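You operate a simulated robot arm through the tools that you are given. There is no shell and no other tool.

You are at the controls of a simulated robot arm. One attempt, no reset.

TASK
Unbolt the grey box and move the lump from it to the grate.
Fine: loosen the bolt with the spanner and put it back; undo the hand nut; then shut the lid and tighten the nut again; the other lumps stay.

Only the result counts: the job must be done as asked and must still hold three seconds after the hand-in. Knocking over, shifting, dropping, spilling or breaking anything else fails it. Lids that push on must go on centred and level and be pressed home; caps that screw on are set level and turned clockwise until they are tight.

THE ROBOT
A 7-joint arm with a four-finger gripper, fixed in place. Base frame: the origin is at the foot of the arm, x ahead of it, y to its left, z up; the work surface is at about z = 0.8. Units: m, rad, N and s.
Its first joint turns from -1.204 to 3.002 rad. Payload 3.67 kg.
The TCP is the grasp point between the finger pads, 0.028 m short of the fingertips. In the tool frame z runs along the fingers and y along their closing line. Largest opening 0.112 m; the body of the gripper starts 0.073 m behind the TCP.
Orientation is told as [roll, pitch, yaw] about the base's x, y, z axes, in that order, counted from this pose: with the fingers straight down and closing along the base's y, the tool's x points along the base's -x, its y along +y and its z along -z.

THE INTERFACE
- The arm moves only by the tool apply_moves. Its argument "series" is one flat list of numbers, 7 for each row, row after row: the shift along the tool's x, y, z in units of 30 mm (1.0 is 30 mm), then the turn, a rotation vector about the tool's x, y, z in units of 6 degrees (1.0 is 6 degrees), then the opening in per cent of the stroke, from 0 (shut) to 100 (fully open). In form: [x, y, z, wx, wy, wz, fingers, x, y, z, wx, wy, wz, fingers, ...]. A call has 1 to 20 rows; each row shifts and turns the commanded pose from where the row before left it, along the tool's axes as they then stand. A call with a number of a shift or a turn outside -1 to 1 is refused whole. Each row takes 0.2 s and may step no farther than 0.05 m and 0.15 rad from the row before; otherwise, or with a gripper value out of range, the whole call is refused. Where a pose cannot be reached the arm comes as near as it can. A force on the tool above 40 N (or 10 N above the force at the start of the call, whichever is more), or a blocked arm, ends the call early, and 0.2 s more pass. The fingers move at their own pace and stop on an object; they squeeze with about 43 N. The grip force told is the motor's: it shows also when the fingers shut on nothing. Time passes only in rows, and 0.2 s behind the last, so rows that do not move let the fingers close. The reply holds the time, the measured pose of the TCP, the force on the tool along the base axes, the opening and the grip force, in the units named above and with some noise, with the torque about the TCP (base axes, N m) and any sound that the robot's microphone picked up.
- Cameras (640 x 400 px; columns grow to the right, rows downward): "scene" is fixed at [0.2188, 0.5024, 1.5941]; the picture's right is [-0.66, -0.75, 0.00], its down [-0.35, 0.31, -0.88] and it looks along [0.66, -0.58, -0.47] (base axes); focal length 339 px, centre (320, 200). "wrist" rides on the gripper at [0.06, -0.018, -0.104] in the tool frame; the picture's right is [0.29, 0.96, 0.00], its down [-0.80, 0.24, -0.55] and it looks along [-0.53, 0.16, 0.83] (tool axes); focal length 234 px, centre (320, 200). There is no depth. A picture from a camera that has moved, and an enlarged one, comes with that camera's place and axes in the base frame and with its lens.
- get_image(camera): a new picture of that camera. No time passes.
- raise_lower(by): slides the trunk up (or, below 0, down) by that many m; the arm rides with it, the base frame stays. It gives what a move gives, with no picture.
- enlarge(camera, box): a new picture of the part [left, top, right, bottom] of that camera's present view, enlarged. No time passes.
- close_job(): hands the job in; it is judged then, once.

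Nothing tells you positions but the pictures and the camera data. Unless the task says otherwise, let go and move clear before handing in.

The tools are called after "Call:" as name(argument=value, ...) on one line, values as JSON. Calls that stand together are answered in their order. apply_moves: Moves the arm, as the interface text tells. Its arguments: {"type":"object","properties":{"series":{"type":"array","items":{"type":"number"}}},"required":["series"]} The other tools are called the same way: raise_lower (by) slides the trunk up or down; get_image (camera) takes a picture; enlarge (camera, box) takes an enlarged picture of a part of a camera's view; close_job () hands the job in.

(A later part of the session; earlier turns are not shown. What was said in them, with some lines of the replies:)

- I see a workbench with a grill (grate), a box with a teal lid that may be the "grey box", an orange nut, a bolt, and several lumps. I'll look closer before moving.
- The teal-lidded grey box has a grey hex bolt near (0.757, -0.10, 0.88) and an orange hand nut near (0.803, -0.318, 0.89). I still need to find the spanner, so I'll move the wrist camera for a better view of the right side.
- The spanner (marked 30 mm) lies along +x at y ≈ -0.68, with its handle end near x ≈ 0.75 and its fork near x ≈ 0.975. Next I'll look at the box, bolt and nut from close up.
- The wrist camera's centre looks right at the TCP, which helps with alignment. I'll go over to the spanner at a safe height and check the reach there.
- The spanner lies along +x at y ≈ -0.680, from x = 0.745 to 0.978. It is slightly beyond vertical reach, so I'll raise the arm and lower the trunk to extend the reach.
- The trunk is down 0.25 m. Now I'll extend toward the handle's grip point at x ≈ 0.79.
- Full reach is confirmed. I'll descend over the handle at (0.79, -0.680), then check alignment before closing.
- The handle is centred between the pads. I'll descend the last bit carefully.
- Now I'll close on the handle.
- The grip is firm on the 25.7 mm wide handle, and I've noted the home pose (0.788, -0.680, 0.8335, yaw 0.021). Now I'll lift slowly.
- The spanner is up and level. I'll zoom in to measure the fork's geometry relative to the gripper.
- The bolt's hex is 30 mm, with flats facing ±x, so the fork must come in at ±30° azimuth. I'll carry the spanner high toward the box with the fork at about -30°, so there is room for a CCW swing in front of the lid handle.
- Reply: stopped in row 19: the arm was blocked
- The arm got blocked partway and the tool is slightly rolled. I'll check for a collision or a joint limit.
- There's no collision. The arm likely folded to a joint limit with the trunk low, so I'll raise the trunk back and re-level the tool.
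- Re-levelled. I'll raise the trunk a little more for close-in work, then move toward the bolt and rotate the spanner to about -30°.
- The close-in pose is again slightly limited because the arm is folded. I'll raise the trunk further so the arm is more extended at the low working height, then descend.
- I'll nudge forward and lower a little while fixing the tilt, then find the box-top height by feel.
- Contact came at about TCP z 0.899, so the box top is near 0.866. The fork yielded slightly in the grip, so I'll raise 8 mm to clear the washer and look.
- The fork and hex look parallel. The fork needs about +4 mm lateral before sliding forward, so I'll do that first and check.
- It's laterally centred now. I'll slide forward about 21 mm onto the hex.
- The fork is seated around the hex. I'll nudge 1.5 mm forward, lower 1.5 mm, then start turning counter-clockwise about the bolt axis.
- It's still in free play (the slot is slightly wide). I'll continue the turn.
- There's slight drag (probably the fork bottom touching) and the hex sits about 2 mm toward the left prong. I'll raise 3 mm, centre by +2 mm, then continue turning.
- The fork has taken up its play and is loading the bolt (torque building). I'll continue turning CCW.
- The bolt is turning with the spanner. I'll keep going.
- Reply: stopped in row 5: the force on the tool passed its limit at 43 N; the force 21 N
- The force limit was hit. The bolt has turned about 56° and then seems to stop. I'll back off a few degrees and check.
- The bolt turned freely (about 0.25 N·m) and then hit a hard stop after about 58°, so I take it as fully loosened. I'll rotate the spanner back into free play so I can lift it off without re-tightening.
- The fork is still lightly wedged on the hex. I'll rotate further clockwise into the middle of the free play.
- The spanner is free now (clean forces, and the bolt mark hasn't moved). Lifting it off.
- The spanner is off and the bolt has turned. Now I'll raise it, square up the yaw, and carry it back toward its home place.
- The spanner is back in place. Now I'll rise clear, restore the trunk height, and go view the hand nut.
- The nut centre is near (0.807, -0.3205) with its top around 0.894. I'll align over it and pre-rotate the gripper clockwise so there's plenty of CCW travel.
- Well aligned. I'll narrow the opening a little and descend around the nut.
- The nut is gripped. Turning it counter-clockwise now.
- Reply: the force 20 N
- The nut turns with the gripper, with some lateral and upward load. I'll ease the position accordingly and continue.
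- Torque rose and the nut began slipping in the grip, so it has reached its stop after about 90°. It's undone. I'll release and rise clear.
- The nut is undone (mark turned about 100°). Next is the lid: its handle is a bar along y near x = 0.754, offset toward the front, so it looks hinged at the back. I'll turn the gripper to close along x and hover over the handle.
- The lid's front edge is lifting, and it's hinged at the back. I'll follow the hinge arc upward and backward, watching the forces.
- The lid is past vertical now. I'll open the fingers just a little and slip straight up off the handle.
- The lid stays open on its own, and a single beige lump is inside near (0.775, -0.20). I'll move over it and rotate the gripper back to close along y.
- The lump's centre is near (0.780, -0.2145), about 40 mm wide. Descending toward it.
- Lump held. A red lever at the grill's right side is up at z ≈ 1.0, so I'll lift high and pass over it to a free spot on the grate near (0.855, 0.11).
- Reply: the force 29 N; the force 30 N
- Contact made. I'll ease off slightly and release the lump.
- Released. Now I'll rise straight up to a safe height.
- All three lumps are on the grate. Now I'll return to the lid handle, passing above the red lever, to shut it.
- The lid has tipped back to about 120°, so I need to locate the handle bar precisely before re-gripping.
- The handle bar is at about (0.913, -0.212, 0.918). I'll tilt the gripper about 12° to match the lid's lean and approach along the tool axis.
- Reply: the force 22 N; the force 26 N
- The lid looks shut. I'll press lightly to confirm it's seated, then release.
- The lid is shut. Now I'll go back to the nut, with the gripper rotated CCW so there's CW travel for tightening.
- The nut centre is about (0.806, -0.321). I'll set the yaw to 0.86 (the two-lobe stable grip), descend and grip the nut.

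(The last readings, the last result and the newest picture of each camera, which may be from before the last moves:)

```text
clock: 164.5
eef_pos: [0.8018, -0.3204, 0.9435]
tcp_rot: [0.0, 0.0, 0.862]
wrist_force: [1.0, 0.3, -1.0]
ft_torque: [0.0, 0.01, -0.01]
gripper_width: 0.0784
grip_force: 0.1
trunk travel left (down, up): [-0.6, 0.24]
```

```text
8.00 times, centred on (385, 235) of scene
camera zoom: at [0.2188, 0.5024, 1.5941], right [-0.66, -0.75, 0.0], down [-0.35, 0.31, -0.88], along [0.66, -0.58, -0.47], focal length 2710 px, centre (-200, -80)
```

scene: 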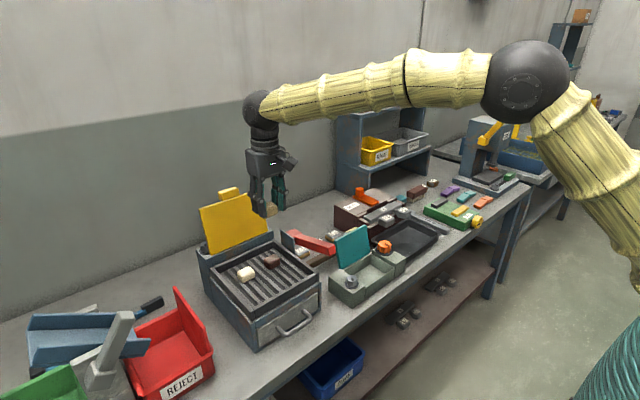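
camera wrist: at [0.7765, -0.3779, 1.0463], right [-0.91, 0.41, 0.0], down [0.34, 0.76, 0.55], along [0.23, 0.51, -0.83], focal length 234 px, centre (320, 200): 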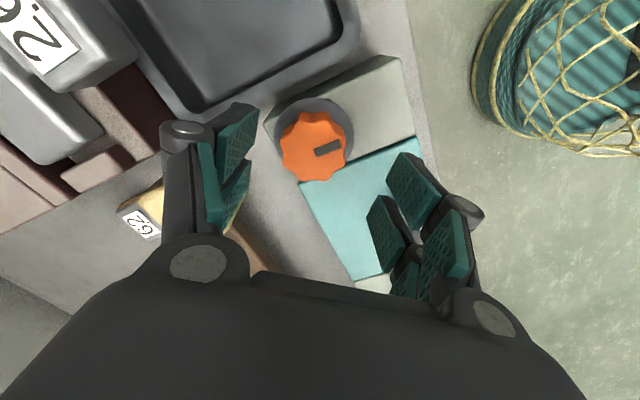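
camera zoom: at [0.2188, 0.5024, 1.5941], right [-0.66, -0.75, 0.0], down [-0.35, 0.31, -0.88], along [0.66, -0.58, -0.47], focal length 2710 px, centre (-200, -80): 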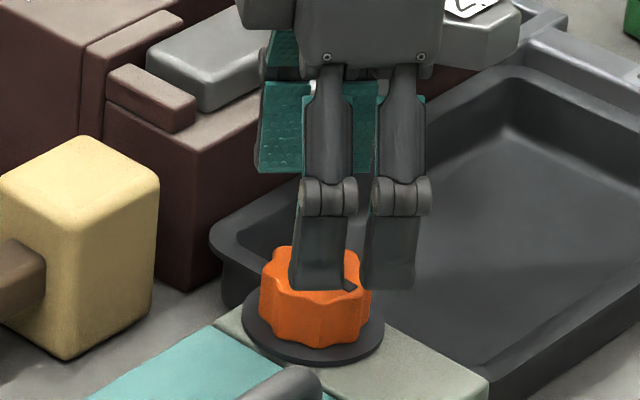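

Call:
apply_moves(series=[0.08, -0.13, 0.3, 0, 0, 0, 68, 0, 0, 0.5, 0, 0, 0, 68, 0, 0, 0.5, 0, 0, 0, 68, 0, 0, 0, 0, 0, 0, 68])

Call:
get_image(camera="wrist")

```text
clock: 165.5
eef_pos: [0.8053, -0.3244, 0.904]
tcp_rot: [0.001, 0.0, 0.861]
wrist_force: [0.1, 1.1, 0.1]
ft_torque: [-0.03, -0.06, 0.01]
gripper_width: 0.0761
grip_force: 0.0
trunk travel left (down, up): [-0.6, 0.24]
```

```text
taken
camera wrist: at [0.7793, -0.382, 1.008], right [-0.91, 0.41, 0.0], down [0.34, 0.76, 0.55], along [0.23, 0.51, -0.83], focal length 234 px, centre (320, 200)
```

wrist: 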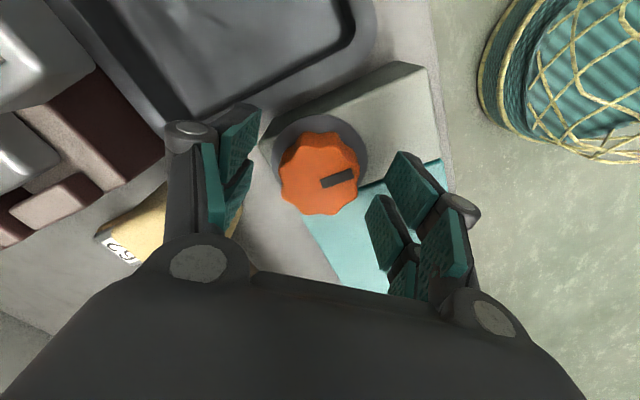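

Call:
apply_moves(series=[0, 0, 0.06, 0, 0, 0, 55, 0, 0, 0, 0, 0, 0, 0, 0, 0, 0, 0, 0, 0, 0, 0, 0, 0, 0, 0, 0, 0])

Call:
apply_moves(series=[0, 0, 0, 0, 0, 0.6, 0, 0, 0, 0, 0, 0, 0.7, 0, 0, 0, 0, 0, 0, 0.7, 0, 0, 0, 0, 0, 0, 0.7, 0])

Call:
get_image(camera="wrist")

```text
clock: 166.5
eef_pos: [0.8045, -0.3234, 0.9021]
tcp_rot: [0.001, 0.0, 0.863]
wrist_force: [-8.4, 6.4, -4.1]
ft_torque: [0.34, 0.22, 0.05]
gripper_width: 0.0454
grip_force: 45.2
trunk travel left (down, up): [-0.6, 0.24]
```

```text
clock: 167.5
eef_pos: [0.8052, -0.3227, 0.9024]
tcp_rot: [0.002, 0.001, 0.578]
wrist_force: [-15.5, 23.3, -6.6]
ft_torque: [0.07, 0.8, 0.08]
gripper_width: 0.0447
grip_force: 45.4
trunk travel left (down, up): [-0.6, 0.24]
```

```text
taken
camera wrist: at [0.7644, -0.3701, 1.0058], right [-0.76, 0.64, 0.0], down [0.54, 0.64, 0.55], along [0.36, 0.42, -0.83], focal length 234 px, centre (320, 200)
```

wrist: 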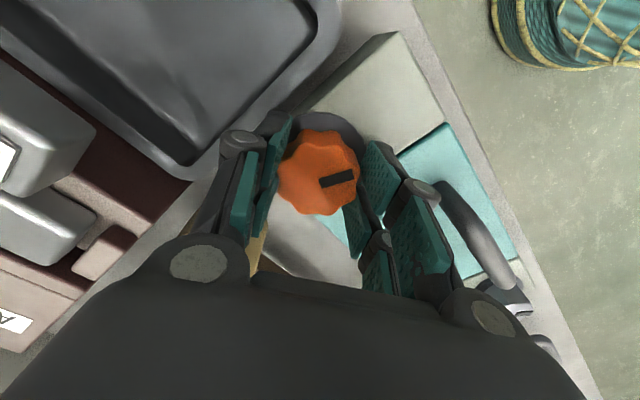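

Call:
apply_moves(series=[0, 0.12, 0, 0, 0, 0, 0, 0, 0, 0, 0, 0, 0, 0])

Call:
apply_moves(series=[0, 0, 0, 0, 0, 0.7, 0, 0, 0, 0, 0, 0, 0.7, 0, 0, 0, 0, 0, 0, 0.7, 0, 0, 0, 0, 0, 0, 0.7, 0])

Call:
get_image(camera="wrist")

```text
clock: 168.1
eef_pos: [0.8059, -0.3219, 0.9022]
tcp_rot: [-0.002, -0.003, 0.578]
wrist_force: [6.6, 10.7, -7.3]
ft_torque: [0.38, -0.8, 0.03]
gripper_width: 0.0446
grip_force: 44.4
trunk travel left (down, up): [-0.6, 0.24]
```

```text
clock: 169.1
eef_pos: [0.8045, -0.3224, 0.9029]
tcp_rot: [0.0, -0.002, 0.285]
wrist_force: [14.9, 4.0, 7.8]
ft_torque: [0.09, -0.44, 0.03]
gripper_width: 0.0449
grip_force: 45.4
trunk travel left (down, up): [-0.6, 0.24]
```

```text
taken
camera wrist: at [0.7518, -0.3556, 1.0058], right [-0.54, 0.84, 0.0], down [0.7, 0.45, 0.56], along [0.47, 0.3, -0.83], focal length 234 px, centre (320, 200)
```

wrist: 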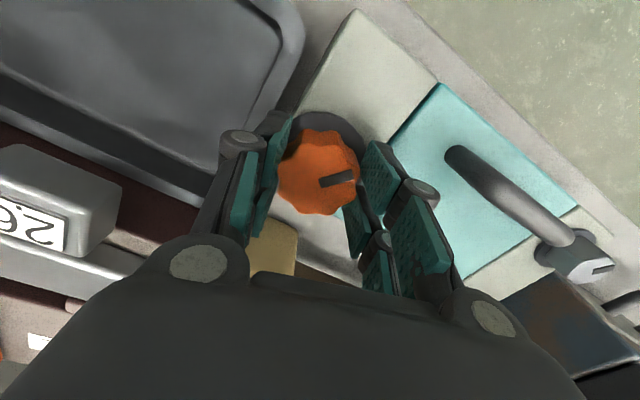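

Call:
apply_moves(series=[-0.08, 0, 0, 0, 0, 0.7, 0, 0, 0, 0, 0, 0, 0.7, 0, 0, 0, 0, 0, 0, 0.7, 0, 0, 0, 0, 0, 0, 0.7, 0, 0, 0, 0, 0, 0, 0.7, 0])

Call:
get_image(camera="wrist")

```text
clock: 170.3
eef_pos: [0.8043, -0.3214, 0.902]
tcp_rot: [0.0, -0.001, -0.084]
wrist_force: [3.8, 1.4, 8.3]
ft_torque: [-0.39, 0.61, 0.02]
gripper_width: 0.0449
grip_force: 44.3
trunk travel left (down, up): [-0.6, 0.24]
```

```text
taken
camera wrist: at [0.7435, -0.3339, 1.0058], right [-0.21, 0.98, 0.0], down [0.81, 0.17, 0.55], along [0.54, 0.12, -0.83], focal length 234 px, centre (320, 200)
```

wrist: 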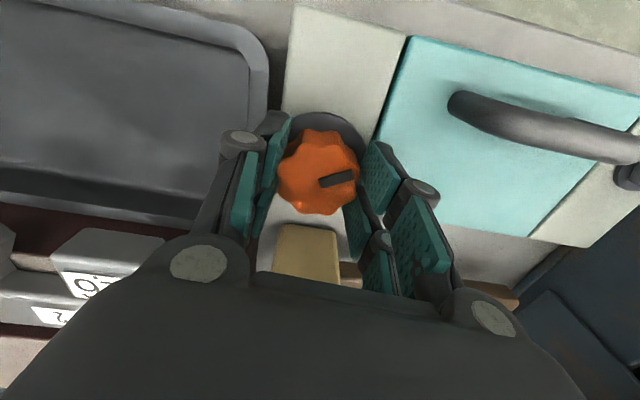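

Call:
apply_moves(series=[0, 0, 0, 0, 0, 0.7, 0, 0, 0, 0, 0, 0, 0.7, 0, 0, 0, 0, 0, 0, 0.7, 0, 0, 0, 0, 0, 0, 0.7, 0, 0, 0, 0, 0, 0, 0.7, 0])

Call:
get_image(camera="wrist")

```text
clock: 171.5
eef_pos: [0.8068, -0.3188, 0.9021]
tcp_rot: [0.0, 0.001, -0.45]
wrist_force: [-1.7, 6.3, 6.2]
ft_torque: [0.08, 0.2, 0.05]
gripper_width: 0.045
grip_force: 45.3
trunk travel left (down, up): [-0.6, 0.24]
```

```text
taken
camera wrist: at [0.7434, -0.3106, 1.0058], right [0.16, 0.99, 0.0], down [0.82, -0.13, 0.55], along [0.55, -0.09, -0.83], focal length 234 px, centre (320, 200)
```

wrist: 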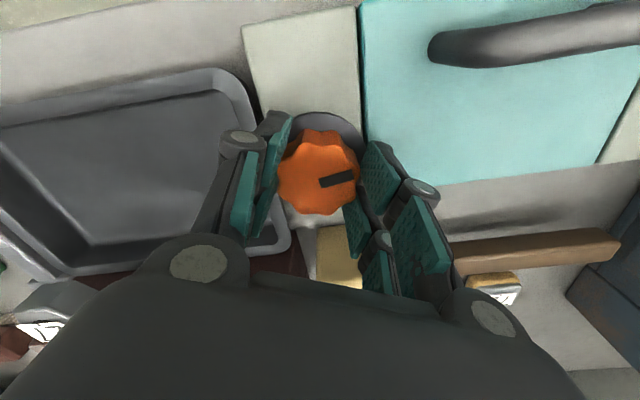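

Call:
apply_moves(series=[0, 0, 0, 0, 0, 0.7, 0, 0, 0, 0, 0, 0, 0.7, 0, 0, 0, 0, 0, 0, 0.5, 0])

Call:
apply_moves(series=[0, 0, 0, 0, 0, 0.5, 0, 0, 0, 0, 0, 0, 0.5, 0])

Call:
get_image(camera="wrist")

```text
clock: 172.3
eef_pos: [0.8071, -0.3203, 0.9024]
tcp_rot: [0.0, -0.003, -0.647]
wrist_force: [5.0, 5.8, 4.2]
ft_torque: [-0.31, -0.15, -0.04]
gripper_width: 0.0447
grip_force: 44.7
trunk travel left (down, up): [-0.6, 0.24]
```

```text
clock: 172.9
eef_pos: [0.8058, -0.3211, 0.9012]
tcp_rot: [0.001, -0.002, -0.753]
wrist_force: [13.5, -2.7, 8.7]
ft_torque: [-0.4, -0.37, 0.33]
gripper_width: 0.0433
grip_force: 44.5
trunk travel left (down, up): [-0.6, 0.24]
```

```text
taken
camera wrist: at [0.7501, -0.2937, 1.0052], right [0.44, 0.9, 0.0], down [0.74, -0.37, 0.56], along [0.5, -0.25, -0.83], focal length 234 px, centre (320, 200)
```

wrist: 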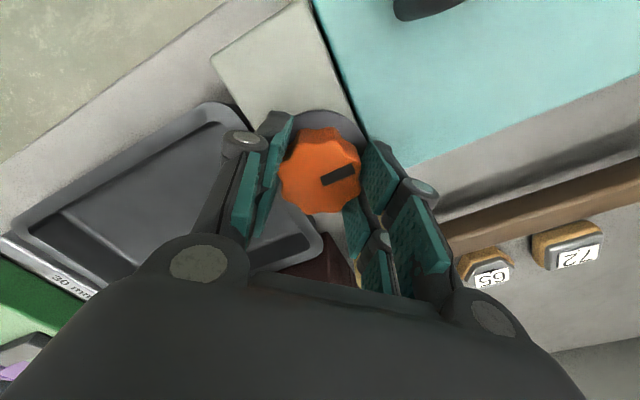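

Call:
apply_moves(series=[0, 0, 0, 0, 0, 0.5, 0, 0, 0, 0, 0, 0, 0.5, 0])

Call:
get_image(camera="wrist")

```text
clock: 173.5
eef_pos: [0.8061, -0.3207, 0.9014]
tcp_rot: [0.0, 0.001, -0.855]
wrist_force: [12.3, -6.6, 8.4]
ft_torque: [-0.77, -0.32, 0.96]
gripper_width: 0.0438
grip_force: 45.0
trunk travel left (down, up): [-0.6, 0.24]
```

```text
taken
camera wrist: at [0.7531, -0.2881, 1.0049], right [0.54, 0.84, 0.0], down [0.7, -0.45, 0.55], along [0.47, -0.3, -0.83], focal length 234 px, centre (320, 200)
```

wrist: 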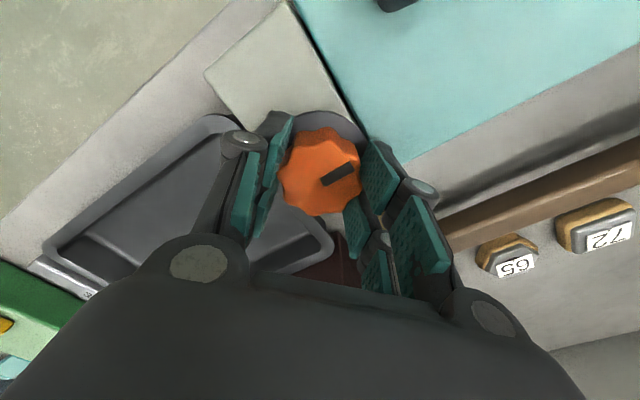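

Call:
apply_moves(series=[0, 0, 0, 0, 0, 0.4, 0, 0, 0, 0, 0, 0, 0.4, 0])

Call:
enlarge(camera="scene", box=[368, 234, 402, 262])

```text
clock: 174.1
eef_pos: [0.8065, -0.3213, 0.9007]
tcp_rot: [0.0, 0.001, -0.94]
wrist_force: [7.2, -7.1, 6.6]
ft_torque: [-0.55, -0.15, 1.36]
gripper_width: 0.0447
grip_force: 44.7
trunk travel left (down, up): [-0.6, 0.24]
```

```text
14.29 times, centred on (385, 248) of scene
camera zoom: at [0.2188, 0.5024, 1.5941], right [-0.66, -0.75, 0.0], down [-0.35, 0.31, -0.88], along [0.66, -0.58, -0.47], focal length 4840 px, centre (-609, -486)
```

zoom: 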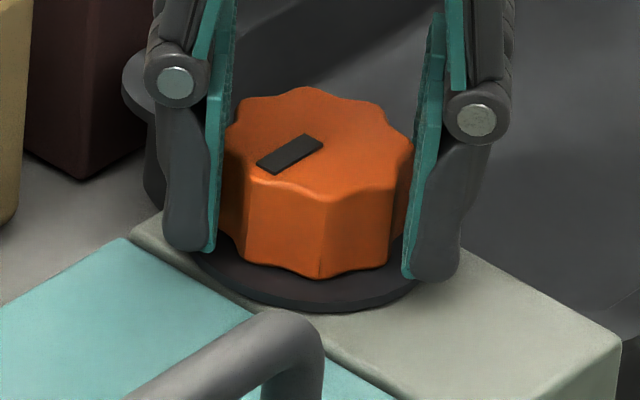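

The nut is back at its original tight position with 1.36 N·m applied. I'll open straight out and rise clear.

Call:
apply_moves(series=[0, 0, 0, 0, 0, 0, 50, 0, 0, 0, 0, 0, 0, 70, 0, 0, 0, 0, 0, 0, 70, 0, 0, -0.5, 0, 0, 0, 70, 0, 0, -0.8, 0, 0, 0, 70, 0, 0, -0.9, 0, 0, 0, 70, 0, 0, -0.9, 0, 0, 0, 70, 0, 0, -0.9, 0, 0, 0, 70, 0, 0, -0.9, 0, 0, 0, 70])

Call:
enlarge(camera="scene", box=[368, 234, 402, 262])

Call:
enlarge(camera="scene", box=[335, 235, 405, 295])

Call:
get_image(camera="scene")

```text
clock: 176.1
eef_pos: [0.8068, -0.3217, 1.0475]
tcp_rot: [0.0, 0.0, -0.941]
wrist_force: [-0.8, -0.1, 0.8]
ft_torque: [-0.01, -0.01, -0.02]
gripper_width: 0.0785
grip_force: 0.1
trunk travel left (down, up): [-0.6, 0.24]
```

```text
14.29 times, centred on (385, 248) of scene
camera zoom: at [0.2188, 0.5024, 1.5941], right [-0.66, -0.75, 0.0], down [-0.35, 0.31, -0.88], along [0.66, -0.58, -0.47], focal length 4840 px, centre (-609, -486)
```

zoom: 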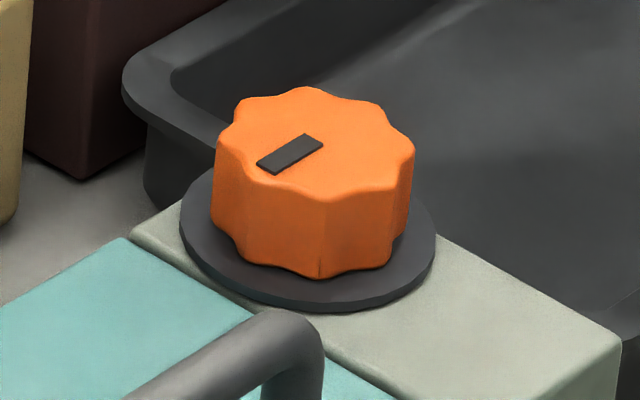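

```text
6.67 times, centred on (370, 265) of scene
camera zoom: at [0.2188, 0.5024, 1.5941], right [-0.66, -0.75, 0.0], down [-0.35, 0.31, -0.88], along [0.66, -0.58, -0.47], focal length 2258 px, centre (-13, -233)
```

zoom: 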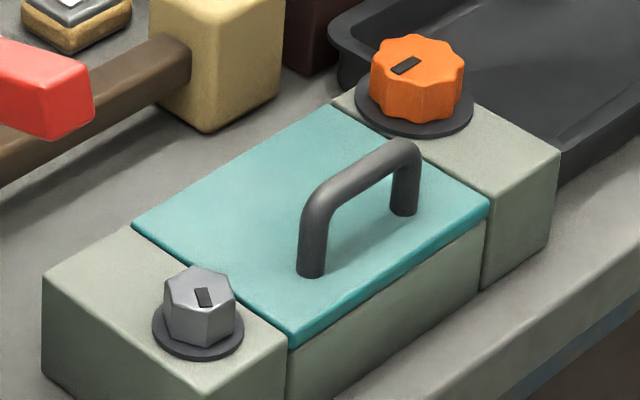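

```text
taken
```

scene: 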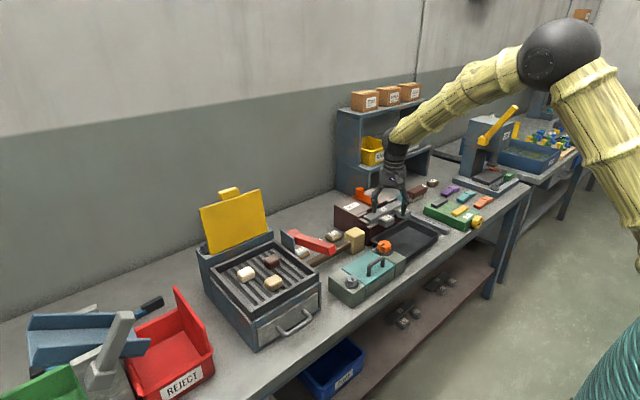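

Call:
enlarge(camera="scene", box=[330, 160, 530, 280])

Call:
enlarge(camera="scene", box=[230, 230, 310, 300])

```text
3.20 times, centred on (430, 220) of scene
camera zoom: at [0.2188, 0.5024, 1.5941], right [-0.66, -0.75, 0.0], down [-0.35, 0.31, -0.88], along [0.66, -0.58, -0.47], focal length 1084 px, centre (-32, 136)
```

zoom: 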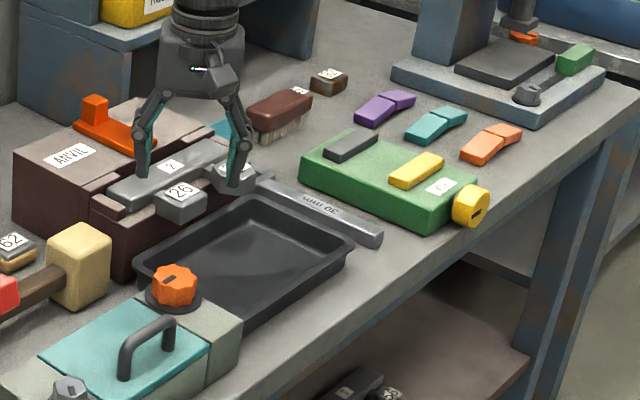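

```text
5.71 times, centred on (270, 265) of scene
camera zoom: at [0.2188, 0.5024, 1.5941], right [-0.66, -0.75, 0.0], down [-0.35, 0.31, -0.88], along [0.66, -0.58, -0.47], focal length 1936 px, centre (606, -171)
```

zoom: 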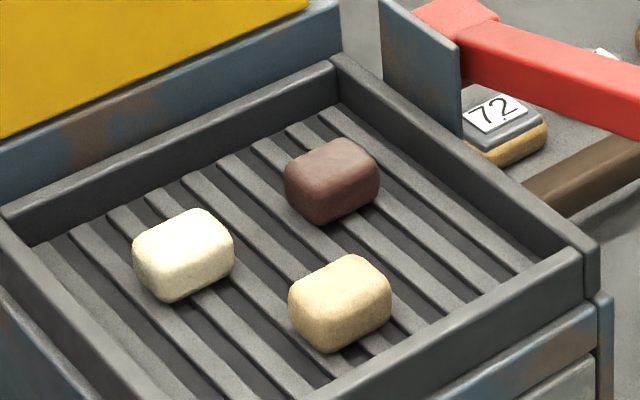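

Everything matches the goal: the lump is on the grate with the others untouched, the spanner is home, the bolt is loosened, the lid is shut and the nut is tight. I'll rise a bit further clear before handing in.

Call:
apply_moves(series=[0, 0, -0.8, 0, 0, 0, 70, 0, 0, -0.8, 0, 0, 0, 70, 0, 0, -0.8, 0, 0, 0, 70, 0, 0, -0.8, 0, 0, 0, 70, 0, 0, 0, 0, 0, 0, 70])

Call:
get_image(camera="scene")

```text
clock: 177.3
eef_pos: [0.8074, -0.3199, 1.1438]
tcp_rot: [-0.002, 0.003, -0.94]
wrist_force: [0.4, 0.2, -0.6]
ft_torque: [0.0, 0.02, -0.02]
gripper_width: 0.0784
grip_force: 0.0
trunk travel left (down, up): [-0.6, 0.24]
```

```text
taken
```

scene: 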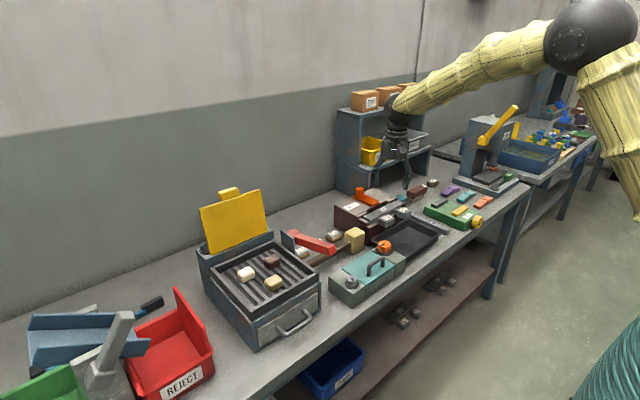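

The arm is clear and the scene shows the finished state, so I'm handing the job in.

Call:
close_job()

```text
The job is handed in.
```

The lump from the grey box is now on the grate and the job is handed in; I haven't been told how it was judged.

- **Bolt:** I turned it about 55° counter-clockwise with the 30 mm spanner until it hit a hard stop. It then slipped back about 3° as I freed the spanner, and I left it loose.
- **Spanner:** It is back where it was on the bench, and matches the starting picture.
- **Hand nut:** I undid it by about 90° to its stop. After the lid was shut I turned it clockwise to its original position, with about 1.4 N·m on it at the end.
- **Lid:** It is shut again and sits level, with no gap showing.
- **Lumps:** The box held one lump. It now sits at the front of the grate, and the white and brown lumps there haven't moved.

**Bolt not proven:** I never tried the lid while the bolt was still tight, so the only signs that it is loose enough are the hard stop and the lid opening freely afterwards.

Nothing else was shifted or knocked over in the final pictures.
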